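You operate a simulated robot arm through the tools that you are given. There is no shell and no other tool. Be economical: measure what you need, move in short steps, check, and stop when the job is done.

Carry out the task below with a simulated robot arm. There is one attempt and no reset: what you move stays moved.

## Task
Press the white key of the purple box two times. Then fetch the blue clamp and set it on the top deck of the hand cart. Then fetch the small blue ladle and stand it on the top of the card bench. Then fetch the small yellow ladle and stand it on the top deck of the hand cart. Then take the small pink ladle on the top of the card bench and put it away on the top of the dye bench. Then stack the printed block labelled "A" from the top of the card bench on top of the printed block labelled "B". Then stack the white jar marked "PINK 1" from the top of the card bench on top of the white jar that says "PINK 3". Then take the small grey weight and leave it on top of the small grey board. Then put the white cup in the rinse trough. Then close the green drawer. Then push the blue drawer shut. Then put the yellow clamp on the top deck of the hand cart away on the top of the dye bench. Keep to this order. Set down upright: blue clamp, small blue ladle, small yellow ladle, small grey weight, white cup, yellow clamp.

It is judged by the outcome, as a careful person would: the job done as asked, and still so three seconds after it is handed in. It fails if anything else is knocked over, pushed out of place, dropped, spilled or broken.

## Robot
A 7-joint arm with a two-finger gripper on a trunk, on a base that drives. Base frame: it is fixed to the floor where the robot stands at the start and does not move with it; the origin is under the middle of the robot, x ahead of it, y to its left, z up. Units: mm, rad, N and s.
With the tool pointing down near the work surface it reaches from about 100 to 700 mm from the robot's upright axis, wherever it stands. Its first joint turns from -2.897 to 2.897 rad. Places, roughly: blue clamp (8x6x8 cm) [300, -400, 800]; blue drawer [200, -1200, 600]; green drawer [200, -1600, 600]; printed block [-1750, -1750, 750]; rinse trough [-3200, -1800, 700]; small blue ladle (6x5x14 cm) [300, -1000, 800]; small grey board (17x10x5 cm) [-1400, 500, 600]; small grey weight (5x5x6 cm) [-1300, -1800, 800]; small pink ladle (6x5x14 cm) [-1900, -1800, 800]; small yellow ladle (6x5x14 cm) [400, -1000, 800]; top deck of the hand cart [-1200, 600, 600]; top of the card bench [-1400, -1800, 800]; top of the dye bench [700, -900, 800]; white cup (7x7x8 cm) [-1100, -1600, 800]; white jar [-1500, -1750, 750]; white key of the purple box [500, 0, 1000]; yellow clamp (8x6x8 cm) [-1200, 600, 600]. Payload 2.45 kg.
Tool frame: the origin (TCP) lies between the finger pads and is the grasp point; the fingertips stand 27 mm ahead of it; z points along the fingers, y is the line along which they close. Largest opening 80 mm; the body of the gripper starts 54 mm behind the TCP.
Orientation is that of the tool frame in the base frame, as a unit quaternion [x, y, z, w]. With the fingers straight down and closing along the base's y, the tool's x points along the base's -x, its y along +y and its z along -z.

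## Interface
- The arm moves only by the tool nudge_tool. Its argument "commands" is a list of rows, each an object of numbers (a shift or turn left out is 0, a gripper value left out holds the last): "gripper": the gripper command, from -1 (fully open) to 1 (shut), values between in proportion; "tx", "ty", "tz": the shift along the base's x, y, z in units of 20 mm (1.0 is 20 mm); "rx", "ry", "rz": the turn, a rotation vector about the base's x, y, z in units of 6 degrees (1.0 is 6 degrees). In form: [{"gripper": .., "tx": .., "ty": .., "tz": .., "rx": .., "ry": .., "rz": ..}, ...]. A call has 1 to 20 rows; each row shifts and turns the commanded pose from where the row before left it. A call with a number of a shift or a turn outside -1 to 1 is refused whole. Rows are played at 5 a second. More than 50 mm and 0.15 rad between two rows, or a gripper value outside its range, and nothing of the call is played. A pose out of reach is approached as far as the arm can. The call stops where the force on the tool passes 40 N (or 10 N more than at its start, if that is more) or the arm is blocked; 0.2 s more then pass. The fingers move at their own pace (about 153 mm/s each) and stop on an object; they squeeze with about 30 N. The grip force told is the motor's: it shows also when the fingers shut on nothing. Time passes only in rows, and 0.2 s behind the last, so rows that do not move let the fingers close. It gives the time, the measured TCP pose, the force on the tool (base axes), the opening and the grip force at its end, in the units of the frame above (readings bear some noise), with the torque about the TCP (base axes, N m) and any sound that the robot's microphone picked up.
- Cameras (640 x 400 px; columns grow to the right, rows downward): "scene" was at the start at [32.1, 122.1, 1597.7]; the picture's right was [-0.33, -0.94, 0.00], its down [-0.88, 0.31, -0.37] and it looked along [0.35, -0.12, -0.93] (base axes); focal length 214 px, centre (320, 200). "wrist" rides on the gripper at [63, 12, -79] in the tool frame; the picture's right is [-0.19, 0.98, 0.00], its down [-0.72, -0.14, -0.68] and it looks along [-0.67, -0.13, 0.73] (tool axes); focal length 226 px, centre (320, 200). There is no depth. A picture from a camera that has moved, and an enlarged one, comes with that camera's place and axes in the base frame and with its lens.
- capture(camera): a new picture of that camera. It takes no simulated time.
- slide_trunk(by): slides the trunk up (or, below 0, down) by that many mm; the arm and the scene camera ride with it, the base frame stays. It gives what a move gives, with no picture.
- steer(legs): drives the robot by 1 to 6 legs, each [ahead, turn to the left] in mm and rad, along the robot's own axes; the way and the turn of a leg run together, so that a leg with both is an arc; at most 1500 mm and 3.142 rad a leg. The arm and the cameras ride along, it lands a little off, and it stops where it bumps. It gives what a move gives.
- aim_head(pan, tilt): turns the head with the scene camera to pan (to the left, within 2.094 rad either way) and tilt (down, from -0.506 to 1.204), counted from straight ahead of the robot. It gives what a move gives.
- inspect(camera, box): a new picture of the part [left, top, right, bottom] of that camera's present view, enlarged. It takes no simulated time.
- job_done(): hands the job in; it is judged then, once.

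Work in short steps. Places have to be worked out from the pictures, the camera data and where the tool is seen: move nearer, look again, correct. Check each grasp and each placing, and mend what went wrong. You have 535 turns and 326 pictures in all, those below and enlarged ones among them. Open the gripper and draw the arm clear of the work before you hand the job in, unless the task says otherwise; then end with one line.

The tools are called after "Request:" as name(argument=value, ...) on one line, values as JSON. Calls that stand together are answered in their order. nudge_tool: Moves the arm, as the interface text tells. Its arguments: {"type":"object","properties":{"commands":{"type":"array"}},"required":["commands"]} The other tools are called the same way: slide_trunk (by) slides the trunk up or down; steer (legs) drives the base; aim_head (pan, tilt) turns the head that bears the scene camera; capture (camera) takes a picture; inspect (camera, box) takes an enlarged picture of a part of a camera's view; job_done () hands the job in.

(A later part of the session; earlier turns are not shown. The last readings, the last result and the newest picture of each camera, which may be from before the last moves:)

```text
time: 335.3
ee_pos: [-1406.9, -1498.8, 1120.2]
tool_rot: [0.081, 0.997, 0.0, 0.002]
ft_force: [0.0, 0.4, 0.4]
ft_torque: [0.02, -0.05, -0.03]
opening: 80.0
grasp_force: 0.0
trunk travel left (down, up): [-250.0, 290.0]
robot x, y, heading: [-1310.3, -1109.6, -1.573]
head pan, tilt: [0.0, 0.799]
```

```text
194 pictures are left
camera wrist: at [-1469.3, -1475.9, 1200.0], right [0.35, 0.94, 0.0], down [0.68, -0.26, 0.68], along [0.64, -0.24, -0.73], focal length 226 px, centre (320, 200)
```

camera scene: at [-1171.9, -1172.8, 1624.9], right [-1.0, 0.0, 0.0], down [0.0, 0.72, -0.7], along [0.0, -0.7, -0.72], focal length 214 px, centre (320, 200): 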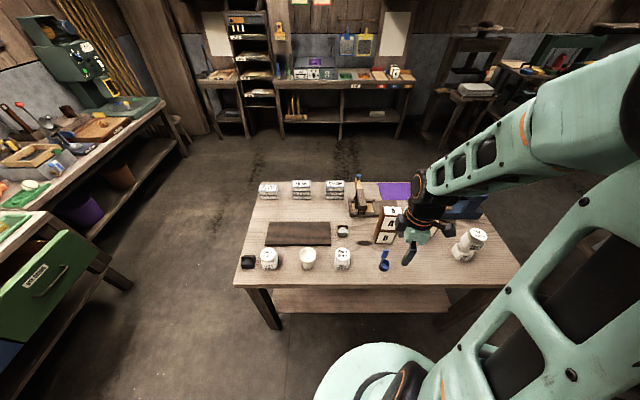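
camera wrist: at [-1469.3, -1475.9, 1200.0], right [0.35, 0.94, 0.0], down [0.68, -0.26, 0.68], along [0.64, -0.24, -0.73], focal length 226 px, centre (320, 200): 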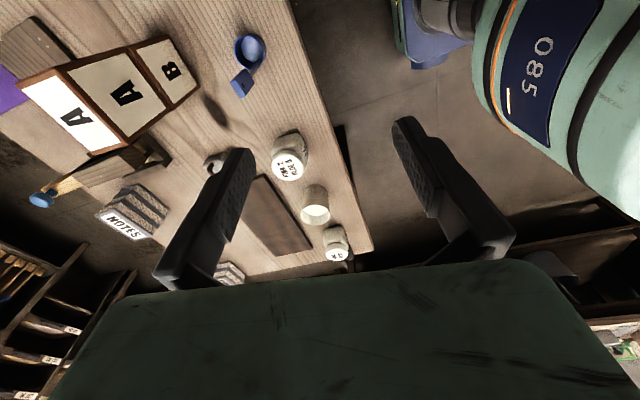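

Request:
inspect(camera="scene", box=[310, 205, 400, 275])

Request:
nudge_tool(commands=[{"tx": 1, "ty": -1}, {"tx": 1, "ty": -1}, {"tx": 1, "ty": -1}, {"tx": 1, "ty": -1}, {"tx": 0.8, "ty": -1}, {"tx": 0.8, "ty": -1}, {"tx": 0.6, "ty": -1}, {"ty": -1}, {"ty": -1}, {"ty": -1}, {"ty": -1}, {"ty": -1, "rz": -0.5}, {"ty": -1, "rz": -0.5}, {"tz": -0.5, "rz": -0.5}])

Request:
capture(camera="wrist")

```text
5.71 times, centred on (355, 240) of scene
camera zoom: at [-1171.9, -1172.8, 1624.9], right [-1.0, 0.0, 0.0], down [0.0, 0.72, -0.7], along [0.0, -0.7, -0.72], focal length 1226 px, centre (120, -29)
```

zoom: 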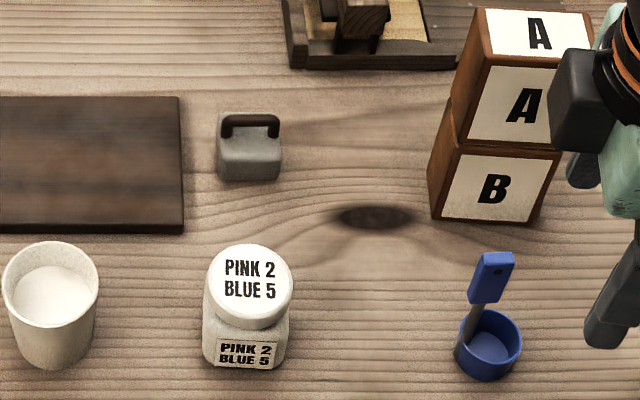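

```text
time: 338.3
ee_pos: [-1282.8, -1758.1, 1110.0]
tool_rot: [0.161, 0.987, 0.0, 0.002]
ft_force: [-0.3, -0.5, 0.4]
ft_torque: [0.0, -0.02, -0.01]
opening: 80.2
grasp_force: 0.1
trunk travel left (down, up): [-250.0, 290.0]
robot x, y, heading: [-1309.6, -1109.4, -1.574]
head pan, tilt: [0.0, 0.799]
```

```text
192 pictures are left
camera wrist: at [-1340.6, -1726.9, 1189.1], right [0.49, 0.87, 0.0], down [0.63, -0.36, 0.68], along [0.59, -0.34, -0.73], focal length 226 px, centre (320, 200)
```

wrist: 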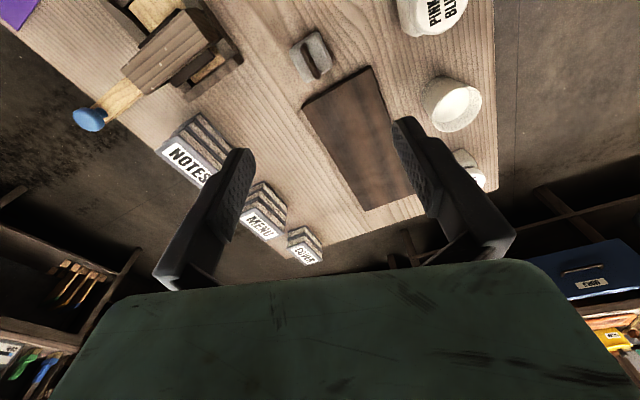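

I rotated the wrong way; I turn back +18.5° so the fingers close along y across the handle bar, and lower to z≈950 over (-1282,-1768).

Request:
nudge_tool(commands=[{"rz": 1, "ty": -0.5, "tz": -1}, {"rz": 1, "tz": -1}, {"rz": 1, "tz": -1}, {"tz": -1}, {"tz": -1}, {"tz": -1}, {"tz": -1}, {"tz": -1}])

Request:
capture(camera="wrist")

Request:
inspect(camera="scene", box=[300, 185, 400, 265])

```text
time: 340.1
ee_pos: [-1282.1, -1768.8, 950.9]
tool_rot: [0.003, 1.0, 0.0, 0.002]
ft_force: [-0.4, 0.4, 0.2]
ft_torque: [-0.01, 0.02, 0.01]
opening: 79.6
grasp_force: 0.1
trunk travel left (down, up): [-250.0, 290.0]
robot x, y, heading: [-1310.3, -1116.7, -1.578]
head pan, tilt: [0.0, 0.799]
```

```text
191 pictures are left
camera wrist: at [-1348.0, -1755.5, 1028.9], right [0.2, 0.98, 0.0], down [0.71, -0.15, 0.68], along [0.67, -0.14, -0.73], focal length 226 px, centre (320, 200)
```

wrist: 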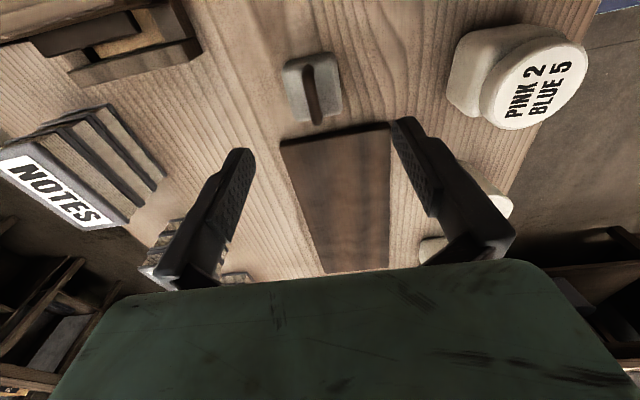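

```text
5.00 times, centred on (350, 225) of scene
camera zoom: at [-1171.8, -1173.2, 1624.8], right [-1.0, 0.0, 0.0], down [0.0, 0.72, -0.7], along [0.0, -0.7, -0.72], focal length 1072 px, centre (170, 75)
```

zoom: 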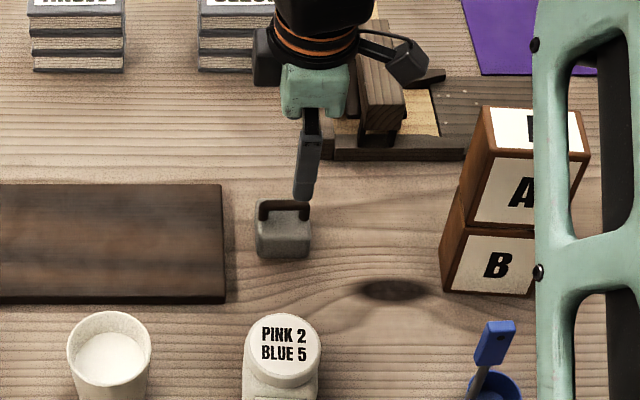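

Weight at about (-1287,-1772), rotated −5°. I align and descend to grip its body at z≈818.

Request:
nudge_tool(commands=[{"tx": -0.22, "ty": -0.15, "tz": -1, "rz": -0.8}, {"tz": -1}, {"tz": -1}, {"tz": -0.5}, {}])

Request:
capture(camera="wrist")

```text
time: 341.3
ee_pos: [-1288.3, -1772.2, 880.6]
tool_rot: [0.045, 0.999, 0.0, 0.002]
ft_force: [0.7, 0.5, 0.5]
ft_torque: [-0.02, 0.0, -0.01]
opening: 80.1
grasp_force: 0.1
trunk travel left (down, up): [-250.0, 290.0]
robot x, y, heading: [-1312.3, -1113.9, -1.575]
head pan, tilt: [0.0, 0.799]
```

```text
189 pictures are left
camera wrist: at [-1351.3, -1752.5, 959.0], right [0.28, 0.96, 0.0], down [0.7, -0.21, 0.68], along [0.66, -0.19, -0.73], focal length 226 px, centre (320, 200)
```

wrist: 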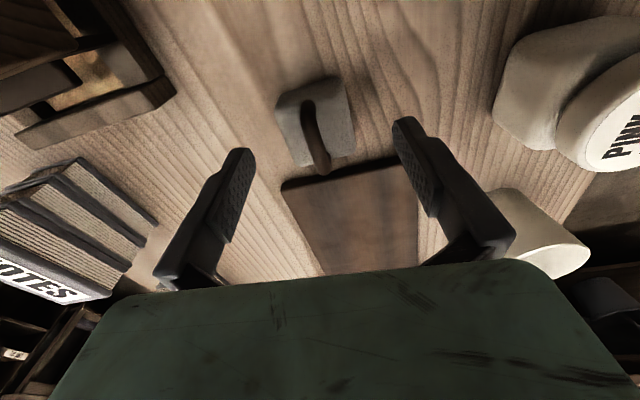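

The bar now appears nearly along world x; I turn back +3° and lower to z≈818, then close.

Request:
nudge_tool(commands=[{"rz": 0.5, "tz": -1}, {"tz": -1}, {"tz": -0.7}, {"tz": -0.4}, {}])

Request:
nudge_tool(commands=[{"gripper": 1}, {}, {}, {}])

Request:
capture(camera="wrist")

```text
time: 342.5
ee_pos: [-1287.6, -1770.8, 817.8]
tool_rot: [0.019, 1.0, 0.001, 0.002]
ft_force: [-0.4, 0.4, -0.1]
ft_torque: [-0.01, -0.03, -0.02]
opening: 80.2
grasp_force: 0.0
trunk travel left (down, up): [-250.0, 290.0]
robot x, y, heading: [-1312.1, -1112.8, -1.572]
head pan, tilt: [0.0, 0.799]
```

```text
time: 343.5
ee_pos: [-1286.6, -1771.5, 819.7]
tool_rot: [0.019, 1.0, 0.001, 0.002]
ft_force: [0.2, 0.3, 0.1]
ft_torque: [-0.03, -0.01, -0.01]
opening: 49.7
grasp_force: 29.8
trunk travel left (down, up): [-250.0, 290.0]
robot x, y, heading: [-1309.1, -1112.3, -1.577]
head pan, tilt: [0.0, 0.799]
```

```text
188 pictures are left
camera wrist: at [-1351.6, -1756.3, 898.0], right [0.23, 0.97, 0.0], down [0.71, -0.17, 0.68], along [0.67, -0.16, -0.73], focal length 226 px, centre (320, 200)
```

wrist: 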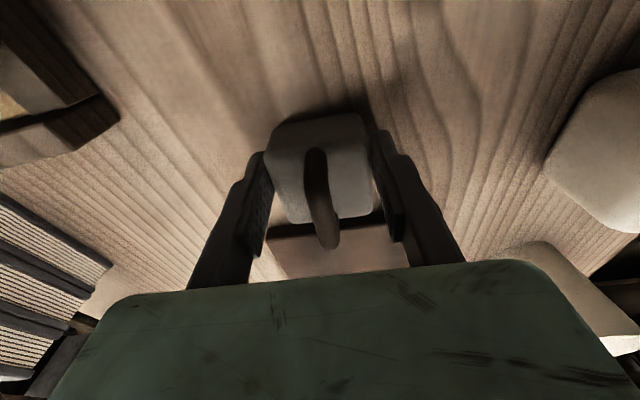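

Weight gripped (49.7 mm). I lift and retract over the bench front.

Request:
nudge_tool(commands=[{"tz": 0.4}, {"tz": 0.8}, {"tz": 1}, {"tz": 1}, {"tz": 1}, {"tz": 1}, {"tz": 1}, {"tz": 1}, {"tz": 1}, {"tz": 1}, {"tz": 1}, {"tz": 1}, {"tz": 1}, {"tz": 1}, {"tz": 1}])

Request:
nudge_tool(commands=[{"ty": 1}, {"ty": 1}, {"ty": 1}, {"ty": 1}, {"ty": 1}, {"ty": 1}, {"ty": 1}, {"ty": 1}, {"ty": 1}, {"ty": 1}, {"ty": 1}, {"ty": 1}])

Request:
capture(camera="wrist")

```text
time: 346.7
ee_pos: [-1287.1, -1773.3, 1105.2]
tool_rot: [0.019, 1.0, 0.0, 0.001]
ft_force: [-0.3, -0.2, -2.3]
ft_torque: [0.0, 0.01, -0.06]
opening: 49.4
grasp_force: 29.9
trunk travel left (down, up): [-250.0, 290.0]
robot x, y, heading: [-1309.2, -1112.8, -1.578]
head pan, tilt: [0.0, 0.799]
```

```text
time: 349.3
ee_pos: [-1287.3, -1532.6, 1103.1]
tool_rot: [0.019, 1.0, -0.001, 0.002]
ft_force: [0.6, -0.4, -2.7]
ft_torque: [0.0, 0.02, -0.03]
opening: 49.3
grasp_force: 29.9
trunk travel left (down, up): [-250.0, 290.0]
robot x, y, heading: [-1310.9, -1109.9, -1.571]
head pan, tilt: [0.0, 0.799]
```

```text
187 pictures are left
camera wrist: at [-1352.0, -1516.4, 1181.8], right [0.23, 0.97, 0.0], down [0.71, -0.17, 0.68], along [0.67, -0.16, -0.73], focal length 226 px, centre (320, 200)
```

wrist: 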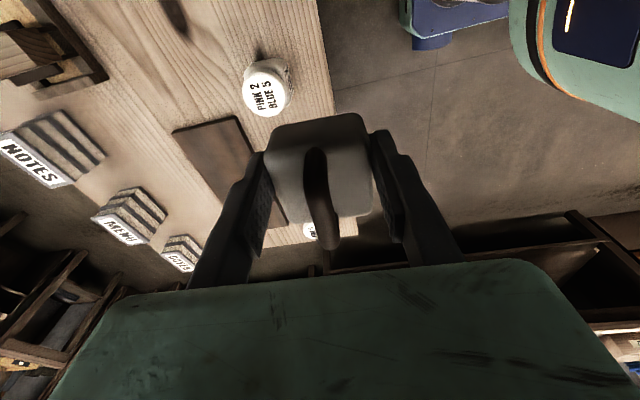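

I turn around and drive toward the cart, stopping short to look.

Request:
steer(legs=[[0, 3.141], [930, 0]])

Request:
capture(camera="scene")

```text
time: 355.1
ee_pos: [-1040.5, -767.9, 1104.2]
tool_rot: [0.93, -0.367, -0.001, 0.0]
ft_force: [0.5, -0.2, -2.2]
ft_torque: [-0.02, 0.02, -0.03]
opening: 49.8
grasp_force: 29.6
trunk travel left (down, up): [-250.0, 290.0]
robot x, y, heading: [-1299.1, -1101.5, 0.682]
head pan, tilt: [0.0, 0.799]
stopped in leg 1: the robot was blocked; the commanded pose is now the measured one
```

```text
186 pictures are left
camera scene: at [-1338.8, -953.0, 1624.7], right [0.63, -0.78, 0.0], down [-0.56, -0.45, -0.7], along [0.54, 0.44, -0.72], focal length 214 px, centre (320, 200)
```

scene: 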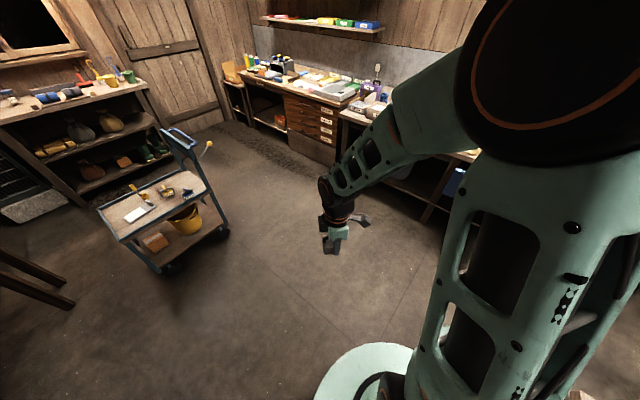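

The chassis rear touched the card bench. I drive straight away from it and check the bench.

Request:
steer(legs=[[400, 0]])

Request:
aim_head(pan=-2.09, tilt=0.5)

Request:
capture(camera="scene")

```text
time: 357.6
ee_pos: [-721.7, -521.7, 1101.6]
tool_rot: [0.927, -0.374, -0.001, -0.001]
ft_force: [-0.6, 0.2, -2.7]
ft_torque: [-0.01, 0.01, -0.03]
opening: 49.6
grasp_force: 29.9
trunk travel left (down, up): [-250.0, 290.0]
robot x, y, heading: [-982.8, -850.1, 0.667]
head pan, tilt: [0.0, 0.799]
```

```text
time: 359.6
ee_pos: [-721.4, -521.1, 1103.4]
tool_rot: [0.928, -0.374, -0.001, 0.001]
ft_force: [0.3, -0.6, -1.3]
ft_torque: [-0.03, -0.03, -0.03]
opening: 49.5
grasp_force: 30.2
trunk travel left (down, up): [-250.0, 290.0]
robot x, y, heading: [-985.2, -849.0, 0.67]
head pan, tilt: [-2.089, 0.499]
```

```text
185 pictures are left
camera scene: at [-1073.0, -843.0, 1650.8], right [-0.99, -0.15, 0.0], down [-0.07, 0.47, -0.88], along [0.13, -0.87, -0.48], focal length 214 px, centre (320, 200)
```

scene: 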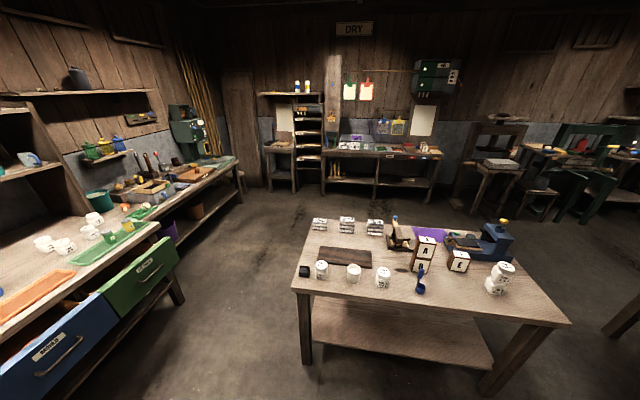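

Everything on the bench still stands. I go on to the cart: approach point (-1330,-165), facing +y.

Request:
steer(legs=[[0, 1.365], [770, 0], [0, -0.464]])

Request:
aim_head(pan=0, tilt=0.8)

Request:
capture(camera="scene")

```text
time: 368.7
ee_pos: [-1437.6, 248.0, 1103.5]
tool_rot: [0.998, 0.07, -0.001, 0.001]
ft_force: [1.1, -0.5, -2.3]
ft_torque: [0.02, -0.03, -0.02]
opening: 49.7
grasp_force: 30.1
trunk travel left (down, up): [-250.0, 290.0]
robot x, y, heading: [-1335.6, -159.0, 1.571]
head pan, tilt: [-2.089, 0.499]
```

```text
time: 370.7
ee_pos: [-1437.3, 249.6, 1102.8]
tool_rot: [0.998, 0.07, -0.001, 0.001]
ft_force: [-0.2, 0.3, -2.5]
ft_torque: [0.0, 0.0, 0.02]
opening: 49.4
grasp_force: 30.0
trunk travel left (down, up): [-250.0, 290.0]
robot x, y, heading: [-1339.5, -161.2, 1.572]
head pan, tilt: [0.0, 0.799]
```

```text
184 pictures are left
camera scene: at [-1479.8, -98.2, 1624.9], right [1.0, 0.0, 0.0], down [0.0, -0.72, -0.7], along [0.0, 0.7, -0.72], focal length 214 px, centre (320, 200)
```

scene: 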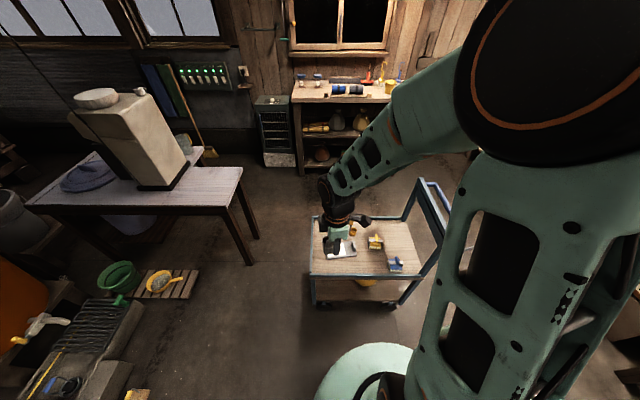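

Request:
steer(legs=[[205, 0]])

Request:
slide_trunk(by=-220)

Request:
capture(camera="scene")

Request:
capture(camera="wrist")

```text
time: 372.3
ee_pos: [-1437.4, 458.1, 1103.9]
tool_rot: [0.998, 0.07, -0.001, 0.001]
ft_force: [-0.7, -0.1, -2.1]
ft_torque: [-0.02, -0.02, 0.0]
opening: 49.6
grasp_force: 30.4
trunk travel left (down, up): [-250.0, 290.0]
robot x, y, heading: [-1335.4, 46.5, 1.569]
head pan, tilt: [0.0, 0.799]
```

```text
time: 374.6
ee_pos: [-1437.1, 456.9, 883.8]
tool_rot: [0.998, 0.07, -0.001, 0.001]
ft_force: [-1.5, -0.5, -2.0]
ft_torque: [-0.01, -0.03, 0.0]
opening: 49.5
grasp_force: 30.2
trunk travel left (down, up): [-30.0, 510.0]
robot x, y, heading: [-1336.8, 47.1, 1.572]
head pan, tilt: [0.0, 0.799]
```

```text
183 pictures are left
camera scene: at [-1480.2, 109.8, 1405.0], right [1.0, 0.0, 0.0], down [0.0, -0.72, -0.7], along [0.0, 0.7, -0.72], focal length 214 px, centre (320, 200)
```

scene: 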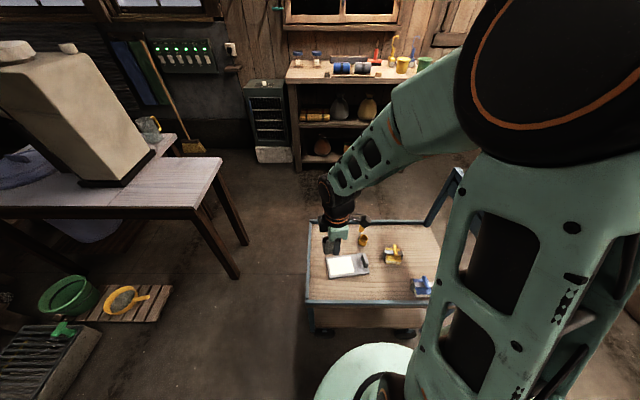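

```text
182 pictures are left
camera wrist: at [-1374.1, 454.0, 961.9], right [-0.05, -1.0, 0.0], down [-0.73, 0.04, 0.68], along [-0.68, 0.04, -0.73], focal length 226 px, centre (320, 200)
```

wrist: 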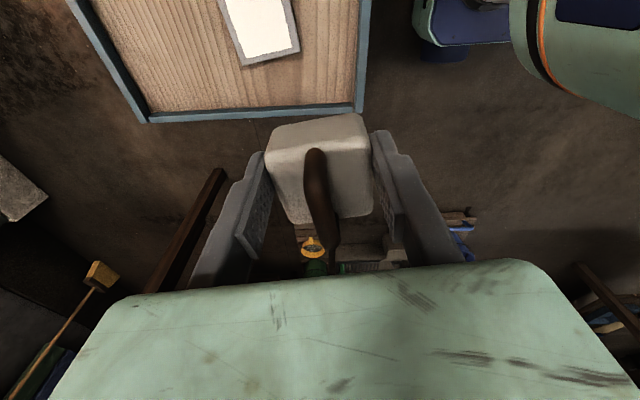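

Request:
inspect(camera="scene", box=[295, 205, 445, 315])

```text
3.64 times, centred on (370, 260) of scene
camera zoom: at [-1480.2, 109.8, 1405.0], right [1.0, 0.0, 0.0], down [0.0, -0.72, -0.7], along [0.0, 0.7, -0.72], focal length 780 px, centre (138, -18)
```

zoom: 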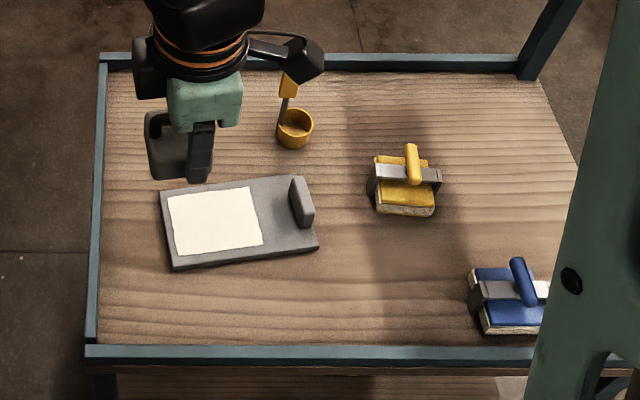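

Paper centre on the board ≈ (-1388,552). I move over it and lower to z≈640 to look.

Request:
nudge_tool(commands=[{"tx": 0.5, "ty": 1}, {"tx": 0.5, "ty": 1}, {"tx": 0.5, "ty": 1}, {"tx": 0.5, "ty": 1}, {"tx": 0.45, "ty": 0.75}, {"tz": -1}, {"tz": -1}, {"tz": -1}, {"tz": -1}, {"tz": -1}, {"tz": -1}, {"tz": -1}, {"tz": -1}, {"tz": -1}, {"tz": -1}, {"tz": -1}, {"tz": -1}])

Request:
inspect(camera="scene", box=[295, 205, 445, 315])

Request:
capture(camera="wrist")

```text
time: 378.2
ee_pos: [-1387.3, 550.3, 644.3]
tool_rot: [0.998, 0.07, -0.001, 0.001]
ft_force: [0.4, -0.6, -1.9]
ft_torque: [-0.02, -0.02, -0.01]
opening: 49.5
grasp_force: 30.1
trunk travel left (down, up): [-30.0, 510.0]
robot x, y, heading: [-1339.2, 47.4, 1.569]
head pan, tilt: [0.0, 0.799]
```

```text
3.64 times, centred on (370, 260) of scene
camera zoom: at [-1480.1, 109.8, 1404.8], right [1.0, 0.0, 0.0], down [0.0, -0.72, -0.7], along [0.0, 0.7, -0.72], focal length 780 px, centre (138, -18)
```

zoom: 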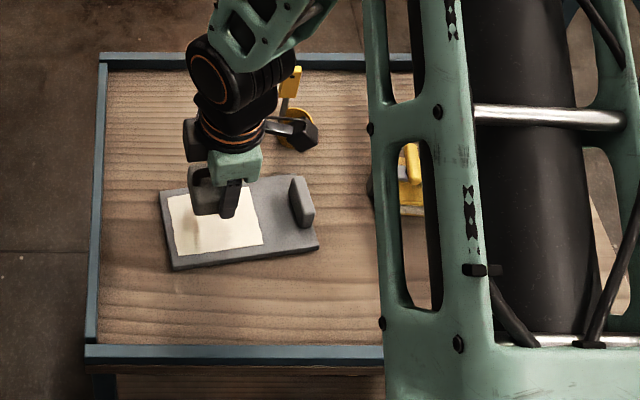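

```text
179 pictures are left
camera wrist: at [-1323.7, 547.9, 722.3], right [-0.05, -1.0, 0.0], down [-0.73, 0.04, 0.68], along [-0.68, 0.04, -0.73], focal length 226 px, centre (320, 200)
```

wrist: 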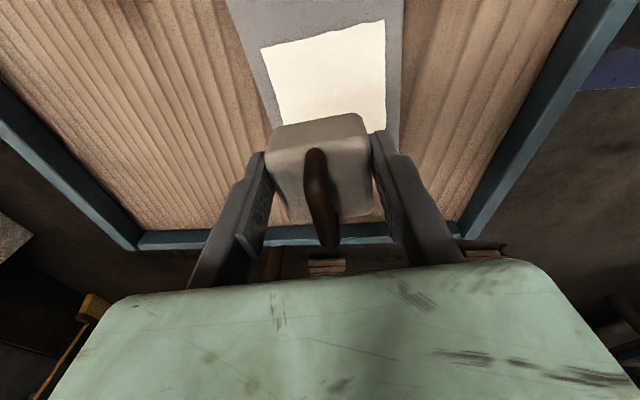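

On target laterally. I lower to z≈600 and then feel.

Request:
nudge_tool(commands=[{"tz": -1}, {"tz": -0.7}, {"tz": -0.3}, {"tz": -0.15}])

Request:
nudge_tool(commands=[{"tz": -0.15}, {"tz": -0.15}])

Request:
capture(camera="wrist")

```text
time: 379.2
ee_pos: [-1388.5, 551.2, 602.4]
tool_rot: [0.998, 0.07, -0.001, 0.0]
ft_force: [0.9, -1.5, 6.6]
ft_torque: [-0.04, 0.2, 0.02]
opening: 49.7
grasp_force: 29.8
trunk travel left (down, up): [-30.0, 510.0]
robot x, y, heading: [-1338.0, 51.9, 1.572]
head pan, tilt: [0.0, 0.799]
```

```text
time: 379.9
ee_pos: [-1388.9, 551.5, 596.0]
tool_rot: [0.998, 0.071, -0.001, -0.001]
ft_force: [0.2, -2.6, 31.6]
ft_torque: [-0.21, -0.05, 0.04]
opening: 49.6
grasp_force: 30.3
trunk travel left (down, up): [-30.0, 510.0]
robot x, y, heading: [-1339.6, 47.9, 1.571]
head pan, tilt: [0.0, 0.799]
```

```text
178 pictures are left
camera wrist: at [-1324.7, 549.1, 674.1], right [-0.05, -1.0, 0.0], down [-0.73, 0.04, 0.68], along [-0.68, 0.04, -0.73], focal length 226 px, centre (320, 200)
```

wrist: 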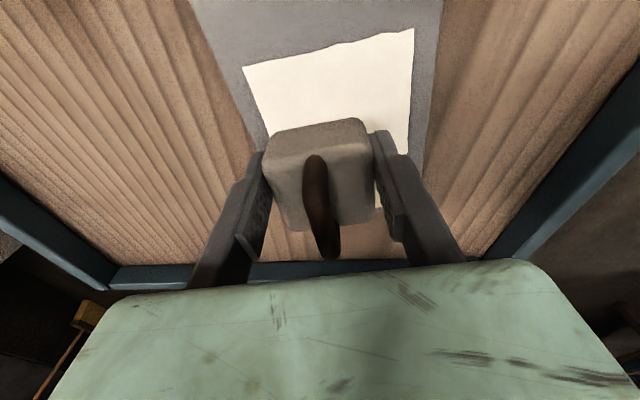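

Contact; the weight sits on the board. I release and rise.

Request:
nudge_tool(commands=[{"tz": 0.1}, {"gripper": 0.1}, {"gripper": -0.6}, {}, {"tz": 0.4}, {"tz": 0.8}, {"tz": 1}, {"tz": 1}, {"tz": 1}, {"tz": 1}, {"tz": 1}, {"tz": 1}, {"tz": 1}, {"tz": 1}, {"tz": 1}])

Request:
inspect(camera="scene", box=[295, 205, 445, 315])

Request:
capture(camera="wrist")

```text
time: 383.1
ee_pos: [-1388.0, 550.9, 799.7]
tool_rot: [0.998, 0.069, 0.0, 0.001]
ft_force: [-0.8, 0.1, 0.5]
ft_torque: [0.0, -0.01, -0.03]
opening: 63.8
grasp_force: 0.1
trunk travel left (down, up): [-30.0, 510.0]
robot x, y, heading: [-1337.7, 49.3, 1.573]
head pan, tilt: [0.0, 0.799]
```

```text
3.64 times, centred on (370, 260) of scene
camera zoom: at [-1480.2, 109.9, 1404.9], right [1.0, 0.0, 0.0], down [0.0, -0.72, -0.7], along [0.0, 0.7, -0.72], focal length 780 px, centre (138, -18)
```

zoom: 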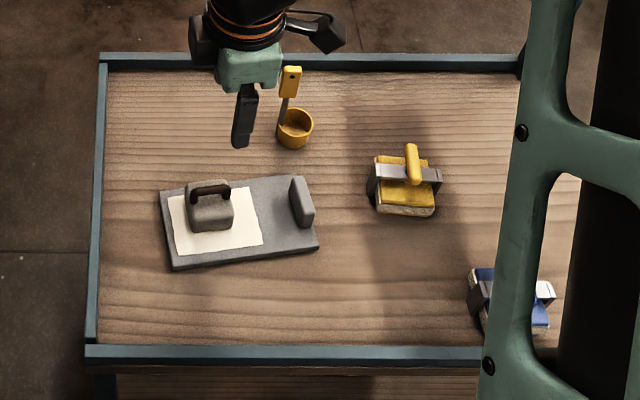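

```text
176 pictures are left
camera wrist: at [-1325.2, 548.2, 879.1], right [-0.06, -1.0, 0.0], down [-0.73, 0.04, 0.68], along [-0.68, 0.04, -0.73], focal length 226 px, centre (320, 200)
```

wrist: 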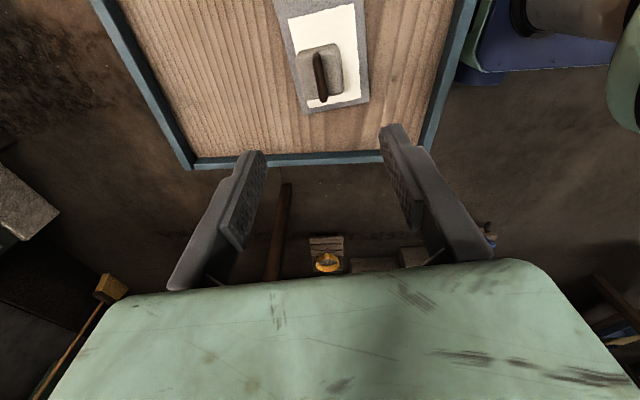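

The weight stands on the board. Next the white cup: raise, retract, back off and drive to (-1150,-1085) facing the card bench.

Request:
slide_trunk(by=220)

Request:
nudge_tool(commands=[{"ty": -1, "tz": 0.5}, {"ty": -1, "tz": 0.5}, {"ty": -1, "tz": 0.5}, {"ty": -1, "tz": 0.5}, {"tz": 0.5}])

Request:
steer(legs=[[-250, 0], [0, -2.935], [890, 0], [0, -0.208]])

Request:
capture(camera="scene")

Request:
capture(camera="wrist")

```text
time: 385.4
ee_pos: [-1388.9, 551.2, 1020.7]
tool_rot: [0.998, 0.07, -0.001, 0.001]
ft_force: [0.2, -0.4, 0.2]
ft_torque: [-0.01, 0.01, 0.01]
opening: 63.9
grasp_force: 0.0
trunk travel left (down, up): [-250.0, 290.0]
robot x, y, heading: [-1338.0, 48.6, 1.572]
head pan, tilt: [0.0, 0.799]
```

```text
time: 386.6
ee_pos: [-1389.1, 471.7, 1070.3]
tool_rot: [0.998, 0.069, -0.001, 0.001]
ft_force: [-0.4, 0.5, -0.3]
ft_torque: [-0.03, 0.0, 0.0]
opening: 63.7
grasp_force: 0.1
trunk travel left (down, up): [-250.0, 290.0]
robot x, y, heading: [-1335.1, 50.8, 1.575]
head pan, tilt: [0.0, 0.799]
```

```text
time: 400.6
ee_pos: [-1153.7, -1500.5, 1070.1]
tool_rot: [-0.051, 0.999, 0.001, 0.001]
ft_force: [-0.1, -0.5, 0.0]
ft_torque: [0.02, -0.03, 0.0]
opening: 63.9
grasp_force: 0.1
trunk travel left (down, up): [-250.0, 290.0]
robot x, y, heading: [-1188.8, -1074.6, -1.61]
head pan, tilt: [0.0, 0.799]
```

```text
175 pictures are left
camera scene: at [-1052.5, -1141.1, 1624.9], right [-1.0, 0.04, 0.0], down [0.03, 0.72, -0.7], along [-0.03, -0.7, -0.72], focal length 214 px, centre (320, 200)
```

scene: 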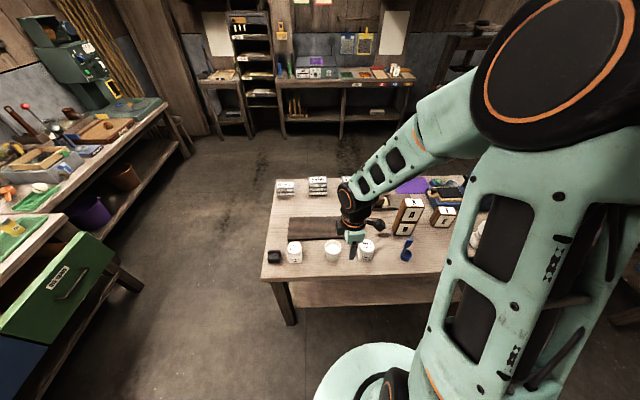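

```text
174 pictures are left
camera wrist: at [-1219.9, -1493.6, 1147.9], right [0.09, 1.0, 0.0], down [0.73, -0.07, 0.68], along [0.68, -0.06, -0.73], focal length 226 px, centre (320, 200)
```

wrist: 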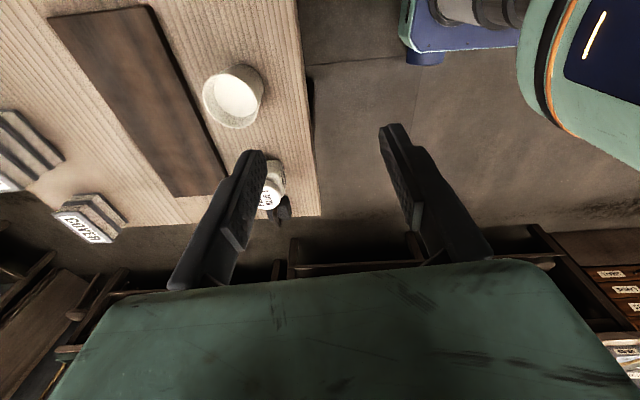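

Cup rim ≈ (-1132,-1604), Ø≈72 mm. I move above at z≈960 with the gripper fully open.

Request:
nudge_tool(commands=[{"tx": 0.2, "ty": -1, "gripper": -1}, {"tx": 0.2, "ty": -1}, {"tx": 0.2, "ty": -1}, {"tx": 0.2, "ty": -1}, {"tx": 0.25, "ty": -1}, {"ty": -0.2, "tz": -1}, {"tz": -1}, {"tz": -1}, {"tz": -1}, {"tz": -1}])

Request:
capture(camera="wrist")

Request:
inspect(camera="scene", box=[270, 215, 400, 285])

```text
time: 402.8
ee_pos: [-1134.3, -1603.3, 971.8]
tool_rot: [-0.051, 0.999, 0.001, 0.001]
ft_force: [-1.1, 0.1, -0.7]
ft_torque: [0.0, 0.02, -0.04]
opening: 80.1
grasp_force: 0.0
trunk travel left (down, up): [-250.0, 290.0]
robot x, y, heading: [-1187.1, -1076.7, -1.612]
head pan, tilt: [0.0, 0.799]
```

```text
173 pictures are left
camera wrist: at [-1200.5, -1597.1, 1049.5], right [0.09, 1.0, 0.0], down [0.73, -0.07, 0.68], along [0.68, -0.06, -0.73], focal length 226 px, centre (320, 200)
```

wrist: 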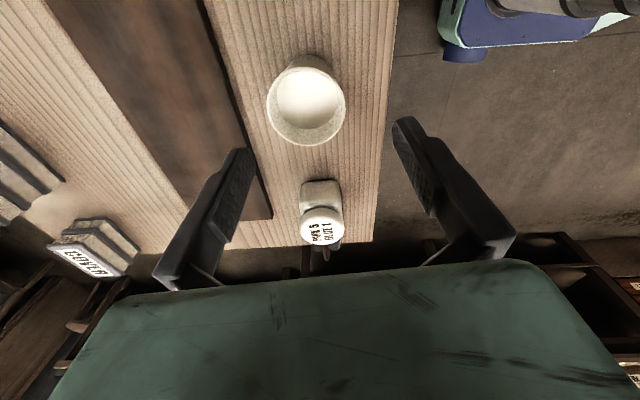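

```text
4.92 times, centred on (335, 250) of scene
camera zoom: at [-1052.4, -1141.3, 1624.8], right [-1.0, 0.04, 0.0], down [0.03, 0.72, -0.7], along [-0.03, -0.7, -0.72], focal length 1056 px, centre (246, -46)
```

zoom: 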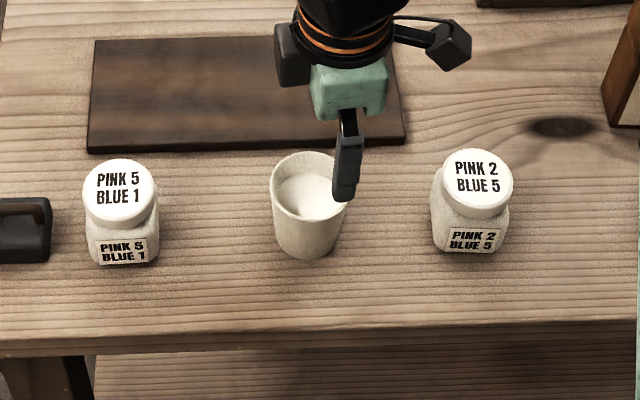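

The rim centre looks nearer (-1130,-1613). I shift and lower to z≈920, then recheck.

Request:
nudge_tool(commands=[{"tx": 0.1, "ty": -0.5, "tz": -1}, {"tz": -1}, {"tz": -0.5}, {}])

Request:
capture(camera="wrist")

```text
time: 403.8
ee_pos: [-1130.7, -1613.5, 919.8]
tool_rot: [-0.052, 0.999, 0.002, 0.002]
ft_force: [-0.6, -0.5, 0.0]
ft_torque: [0.05, 0.01, 0.0]
opening: 79.9
grasp_force: 0.1
trunk travel left (down, up): [-250.0, 290.0]
robot x, y, heading: [-1190.1, -1074.6, -1.605]
head pan, tilt: [0.0, 0.799]
```

```text
171 pictures are left
camera wrist: at [-1197.0, -1607.5, 998.2], right [0.09, 1.0, 0.0], down [0.73, -0.07, 0.68], along [0.68, -0.06, -0.73], focal length 226 px, centre (320, 200)
```

wrist: 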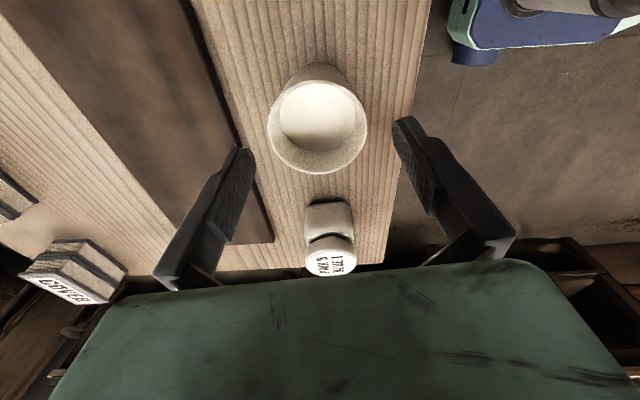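

Rim centre (-1131.5,-1615), Ø66. I fine-adjust and lower to z≈826 carefully.

Request:
nudge_tool(commands=[{"ty": -0.08, "tx": -0.05, "tz": -0.8}, {"tz": -0.8}, {"tz": -0.8}, {"tz": -0.8}, {"tz": -0.8}, {"tz": -0.7}, {}])

Request:
capture(camera="wrist")

```text
time: 405.4
ee_pos: [-1131.8, -1615.8, 823.5]
tool_rot: [-0.051, 0.999, 0.001, 0.001]
ft_force: [-0.8, 0.3, 0.4]
ft_torque: [0.03, 0.01, 0.05]
opening: 80.0
grasp_force: 0.0
trunk travel left (down, up): [-250.0, 290.0]
robot x, y, heading: [-1185.7, -1073.6, -1.613]
head pan, tilt: [0.0, 0.799]
```

```text
170 pictures are left
camera wrist: at [-1197.4, -1609.4, 902.3], right [0.09, 1.0, 0.0], down [0.73, -0.07, 0.68], along [0.68, -0.06, -0.73], focal length 226 px, centre (320, 200)
```

wrist: 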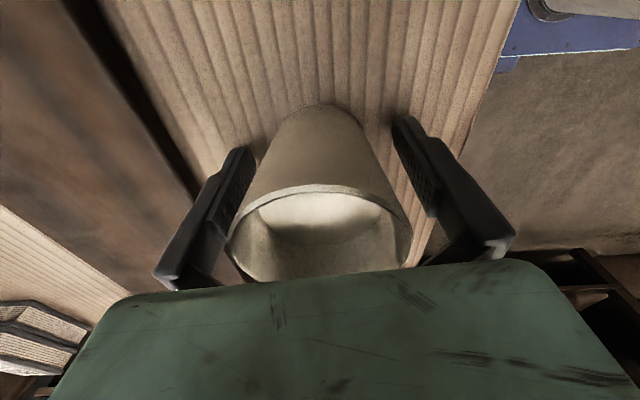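

The cup sits between the fingers. I close gently.

Request:
nudge_tool(commands=[{"gripper": -0.6}, {"gripper": 0}, {"gripper": 1}, {}, {}])

Request:
nudge_tool(commands=[{"tz": 0.2}, {"tz": 0.3}, {"tz": 0.4}, {"tz": 0.5}, {"tz": 0.5}, {"tz": 0.5}, {"tz": 0.5}, {"tz": 0.5}])

Request:
capture(camera="wrist")

```text
time: 406.6
ee_pos: [-1132.1, -1614.7, 824.1]
tool_rot: [-0.05, 0.999, 0.001, 0.001]
ft_force: [0.7, -0.4, 0.2]
ft_torque: [-0.01, 0.01, -0.02]
opening: 63.7
grasp_force: 29.9
trunk travel left (down, up): [-250.0, 290.0]
robot x, y, heading: [-1187.5, -1073.2, -1.614]
head pan, tilt: [0.0, 0.799]
```

```text
time: 408.4
ee_pos: [-1133.0, -1615.1, 892.7]
tool_rot: [-0.05, 0.999, 0.002, 0.001]
ft_force: [-0.3, 0.9, -1.3]
ft_torque: [0.03, 0.0, 0.04]
opening: 63.7
grasp_force: 29.9
trunk travel left (down, up): [-250.0, 290.0]
robot x, y, heading: [-1187.3, -1074.8, -1.611]
head pan, tilt: [0.0, 0.799]
```

```text
169 pictures are left
camera wrist: at [-1197.7, -1608.9, 971.3], right [0.09, 1.0, 0.0], down [0.73, -0.07, 0.68], along [0.68, -0.06, -0.73], focal length 226 px, centre (320, 200)
```

wrist: 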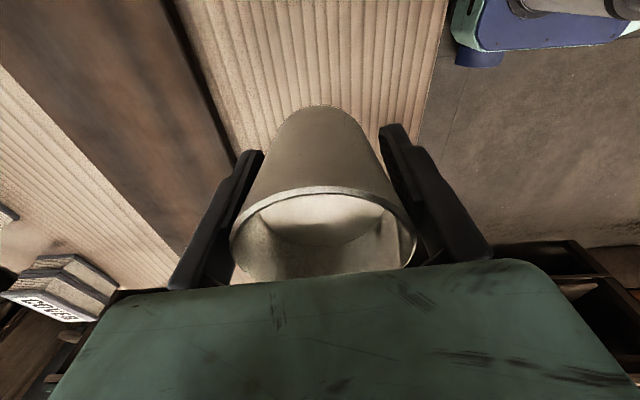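

Held and level. I raise, retract, back off, and drive toward the rinse trough side to look.

Request:
nudge_tool(commands=[{"tz": 0.7}, {"tz": 0.7}, {"tz": 0.7}, {"tz": 0.7}, {"tz": 0.7}, {"tz": 0.7}, {"tz": 0.7}, {"tz": 0.7}, {"tz": 0.7}, {"tz": 0.7}, {"ty": 0.7}, {"ty": 0.7}, {"ty": 0.7}, {"ty": 0.7}, {"ty": 0.7}, {"ty": 0.7}])

Request:
steer(legs=[[-180, 0], [0, -1.53], [1000, 0]])

Request:
aim_head(pan=0.3, tilt=0.5)

Request:
capture(camera="scene")

```text
time: 411.8
ee_pos: [-1131.9, -1532.4, 1033.5]
tool_rot: [-0.051, 0.999, 0.001, 0.001]
ft_force: [0.3, 0.2, -0.5]
ft_torque: [0.01, 0.02, 0.01]
opening: 63.7
grasp_force: 29.5
trunk travel left (down, up): [-250.0, 290.0]
robot x, y, heading: [-1186.0, -1075.4, -1.606]
head pan, tilt: [0.0, 0.799]
```

```text
time: 421.9
ee_pos: [-2642.4, -991.1, 1034.1]
tool_rot: [0.651, 0.759, 0.0, 0.001]
ft_force: [-0.4, 0.2, -0.9]
ft_torque: [-0.02, 0.0, 0.0]
opening: 63.3
grasp_force: 30.0
trunk travel left (down, up): [-250.0, 290.0]
robot x, y, heading: [-2189.7, -908.8, -3.134]
head pan, tilt: [0.0, 0.799]
```

```text
time: 422.8
ee_pos: [-2642.4, -990.7, 1034.6]
tool_rot: [0.651, 0.759, 0.001, 0.001]
ft_force: [-0.1, 0.1, -1.1]
ft_torque: [0.01, 0.01, -0.02]
opening: 63.3
grasp_force: 29.8
trunk travel left (down, up): [-250.0, 290.0]
robot x, y, heading: [-2190.2, -912.5, -3.128]
head pan, tilt: [0.3, 0.499]
```

```text
168 pictures are left
camera scene: at [-2255.2, -1078.1, 1650.7], right [-0.31, 0.95, 0.0], down [0.46, 0.15, -0.88], along [-0.84, -0.27, -0.48], focal length 214 px, centre (320, 200)
```

scene: 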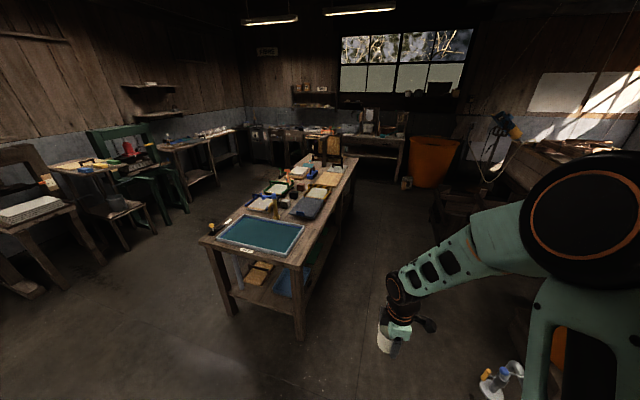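

Request:
inspect(camera="scene", box=[190, 140, 370, 290])

```text
2.67 times, centred on (280, 215) of scene
camera zoom: at [-2255.2, -1078.1, 1650.7], right [-0.31, 0.95, 0.0], down [0.46, 0.15, -0.88], along [-0.84, -0.27, -0.48], focal length 572 px, centre (427, 160)
```

zoom: 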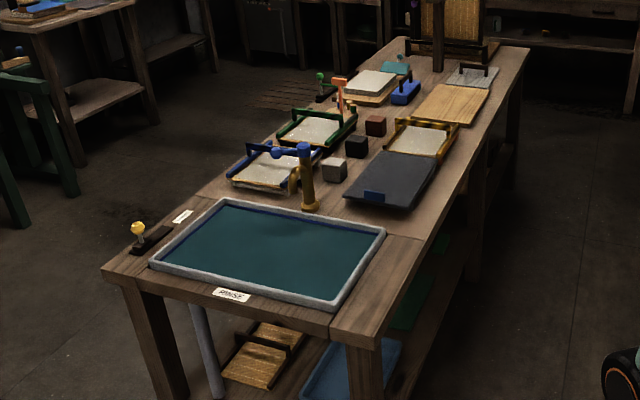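

The rinse trough spans about x −3388…−3067, y −2024…−1547, faucet at its far end. I drive to (-2620,-1760), facing −x.

Request:
steer(legs=[[0, 1.09], [950, 0], [0, -1.1]])

Request:
aim_head(pan=0, tilt=0.8)

Request:
capture(camera="scene")

Request:
capture(camera="wrist")

```text
time: 433.4
ee_pos: [-3063.8, -1841.8, 1032.5]
tool_rot: [0.65, 0.76, -0.001, 0.002]
ft_force: [0.0, -0.2, -1.7]
ft_torque: [-0.01, -0.01, 0.01]
opening: 62.8
grasp_force: 29.9
trunk travel left (down, up): [-250.0, 290.0]
robot x, y, heading: [-2611.4, -1759.0, -3.127]
head pan, tilt: [0.3, 0.499]
```

```text
time: 434.2
ee_pos: [-3063.9, -1841.3, 1034.5]
tool_rot: [0.649, 0.761, 0.001, 0.001]
ft_force: [-0.5, 0.4, -1.2]
ft_torque: [-0.04, 0.0, 0.01]
opening: 63.1
grasp_force: 29.9
trunk travel left (down, up): [-250.0, 290.0]
robot x, y, heading: [-2607.7, -1759.5, -3.127]
head pan, tilt: [0.0, 0.799]
```

```text
166 pictures are left
camera scene: at [-2671.3, -1900.4, 1624.9], right [-0.02, 1.0, 0.0], down [0.72, 0.01, -0.7], along [-0.7, -0.01, -0.72], focal length 214 px, centre (320, 200)
```

scene: 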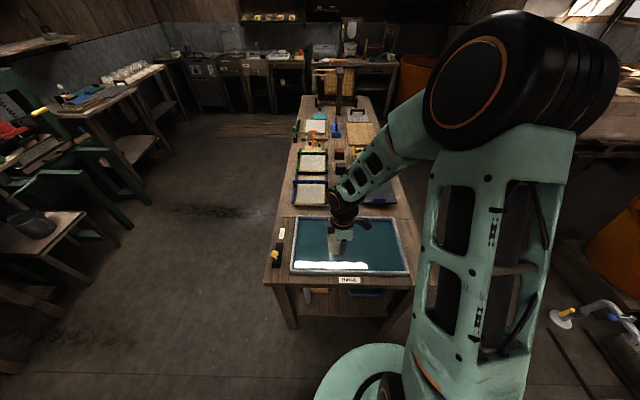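

```text
165 pictures are left
camera wrist: at [-3062.5, -1776.7, 1111.9], right [1.0, -0.04, 0.0], down [-0.03, -0.73, 0.68], along [-0.02, -0.68, -0.73], focal length 226 px, centre (320, 200)
```

wrist: 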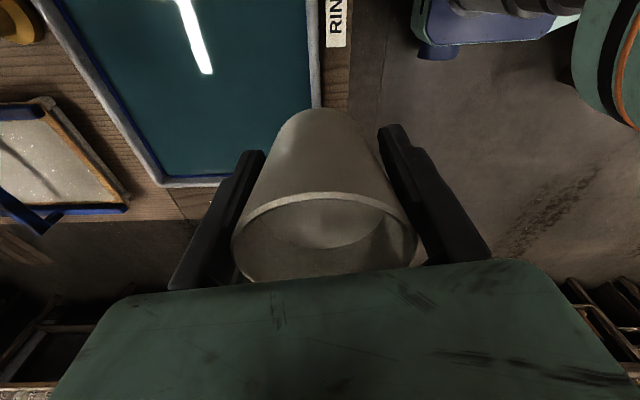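

I move to (-3170,-1790) and lower to z≈870, then check.

Request:
nudge_tool(commands=[{"tx": -0.9, "ty": 0.43}, {"tx": -0.9, "ty": 0.43}, {"tx": -0.9, "ty": 0.43}, {"tx": -0.9, "ty": 0.43}, {"tx": -0.9, "ty": 0.43}, {"tx": -0.8, "ty": 0.43}, {"tz": -0.9}, {"tz": -0.9}, {"tz": -0.9}, {"tz": -0.9}, {"tz": -0.9}, {"tz": -0.9}, {"tz": -0.9}, {"tz": -0.9}, {"tz": -0.9}])

Request:
capture(camera="wrist")

Request:
inspect(camera="scene", box=[270, 190, 420, 300])

```text
time: 437.4
ee_pos: [-3168.5, -1790.6, 871.2]
tool_rot: [0.65, 0.76, 0.0, 0.002]
ft_force: [1.1, 0.2, 0.0]
ft_torque: [0.01, 0.02, 0.01]
opening: 62.7
grasp_force: 29.5
trunk travel left (down, up): [-250.0, 290.0]
robot x, y, heading: [-2611.6, -1761.6, -3.125]
head pan, tilt: [0.0, 0.799]
```

```text
164 pictures are left
camera wrist: at [-3168.6, -1725.3, 949.0], right [1.0, -0.04, 0.0], down [-0.03, -0.73, 0.68], along [-0.02, -0.68, -0.73], focal length 226 px, centre (320, 200)
```

wrist: 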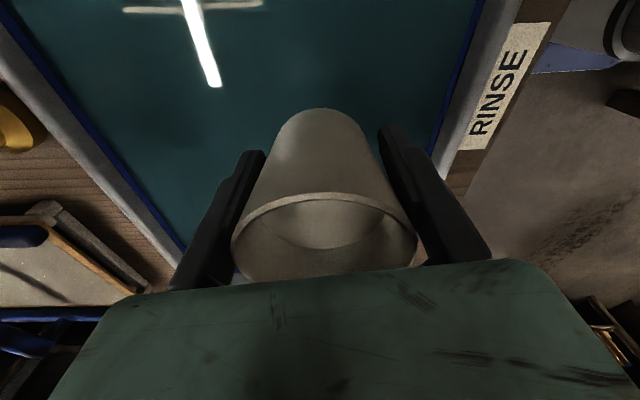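

```text
3.64 times, centred on (345, 245) of scene
camera zoom: at [-2671.5, -1900.3, 1624.8], right [-0.01, 1.0, 0.0], down [0.72, 0.01, -0.7], along [-0.7, -0.01, -0.72], focal length 780 px, centre (229, 36)
```

zoom: 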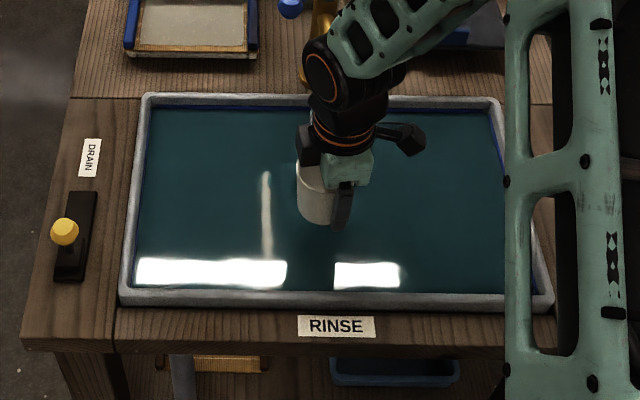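

The trough is below the cup. I lower in short steps until it touches the bottom.

Request:
nudge_tool(commands=[{"tz": -0.5}, {"tz": -0.5}, {"tz": -0.5}, {"tz": -0.4}])

Request:
nudge_tool(commands=[{"tz": -0.25}, {"tz": -0.25}, {"tz": -0.25}, {"tz": -0.2}])

Request:
capture(camera="wrist")

```text
time: 438.4
ee_pos: [-3170.4, -1789.9, 833.3]
tool_rot: [0.649, 0.76, -0.001, 0.002]
ft_force: [-0.6, -0.3, -1.1]
ft_torque: [-0.01, -0.01, 0.0]
opening: 62.7
grasp_force: 30.1
trunk travel left (down, up): [-250.0, 290.0]
robot x, y, heading: [-2604.6, -1758.8, -3.13]
head pan, tilt: [0.0, 0.799]
```

```text
time: 439.4
ee_pos: [-3169.2, -1789.9, 813.1]
tool_rot: [0.651, 0.759, 0.001, 0.002]
ft_force: [-0.6, 0.1, -2.0]
ft_torque: [0.01, -0.01, -0.01]
opening: 62.9
grasp_force: 29.6
trunk travel left (down, up): [-250.0, 290.0]
robot x, y, heading: [-2606.9, -1759.9, -3.124]
head pan, tilt: [0.0, 0.799]
```

```text
162 pictures are left
camera wrist: at [-3168.5, -1724.7, 892.8], right [1.0, -0.04, 0.0], down [-0.03, -0.73, 0.68], along [-0.02, -0.68, -0.73], focal length 226 px, centre (320, 200)
```

wrist: 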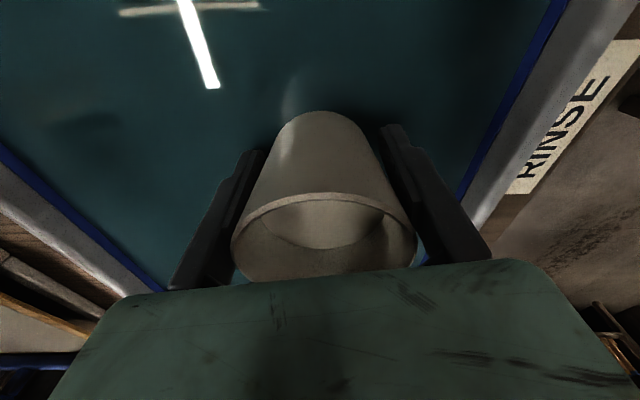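

Request:
nudge_tool(commands=[{"tz": -0.2}, {"tz": -0.2}, {"tz": -0.2}, {"tz": -0.2}])

Request:
nudge_tool(commands=[{"tz": -0.2}, {"tz": -0.2}, {"tz": -0.2}, {"tz": -0.2}])

Request:
capture(camera="wrist")

```text
time: 440.4
ee_pos: [-3170.0, -1789.8, 797.5]
tool_rot: [0.649, 0.761, -0.001, 0.002]
ft_force: [-0.8, 0.1, -0.6]
ft_torque: [0.03, 0.01, 0.02]
opening: 62.8
grasp_force: 29.8
trunk travel left (down, up): [-250.0, 290.0]
robot x, y, heading: [-2615.1, -1758.7, -3.132]
head pan, tilt: [0.0, 0.799]
```

```text
time: 441.4
ee_pos: [-3169.0, -1789.9, 781.3]
tool_rot: [0.65, 0.76, 0.0, 0.001]
ft_force: [-0.3, 0.1, -0.4]
ft_torque: [0.03, -0.01, -0.02]
opening: 62.5
grasp_force: 30.0
trunk travel left (down, up): [-250.0, 290.0]
robot x, y, heading: [-2609.7, -1757.6, -3.127]
head pan, tilt: [0.0, 0.799]
```

```text
161 pictures are left
camera wrist: at [-3168.7, -1725.8, 860.5], right [1.0, -0.04, 0.0], down [-0.03, -0.73, 0.68], along [-0.02, -0.68, -0.73], focal length 226 px, centre (320, 200)
```

wrist: 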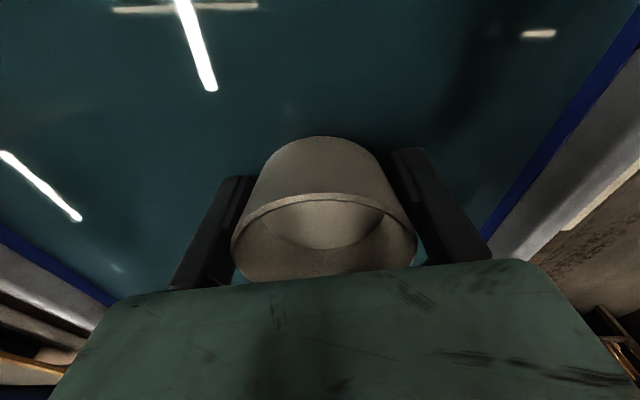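

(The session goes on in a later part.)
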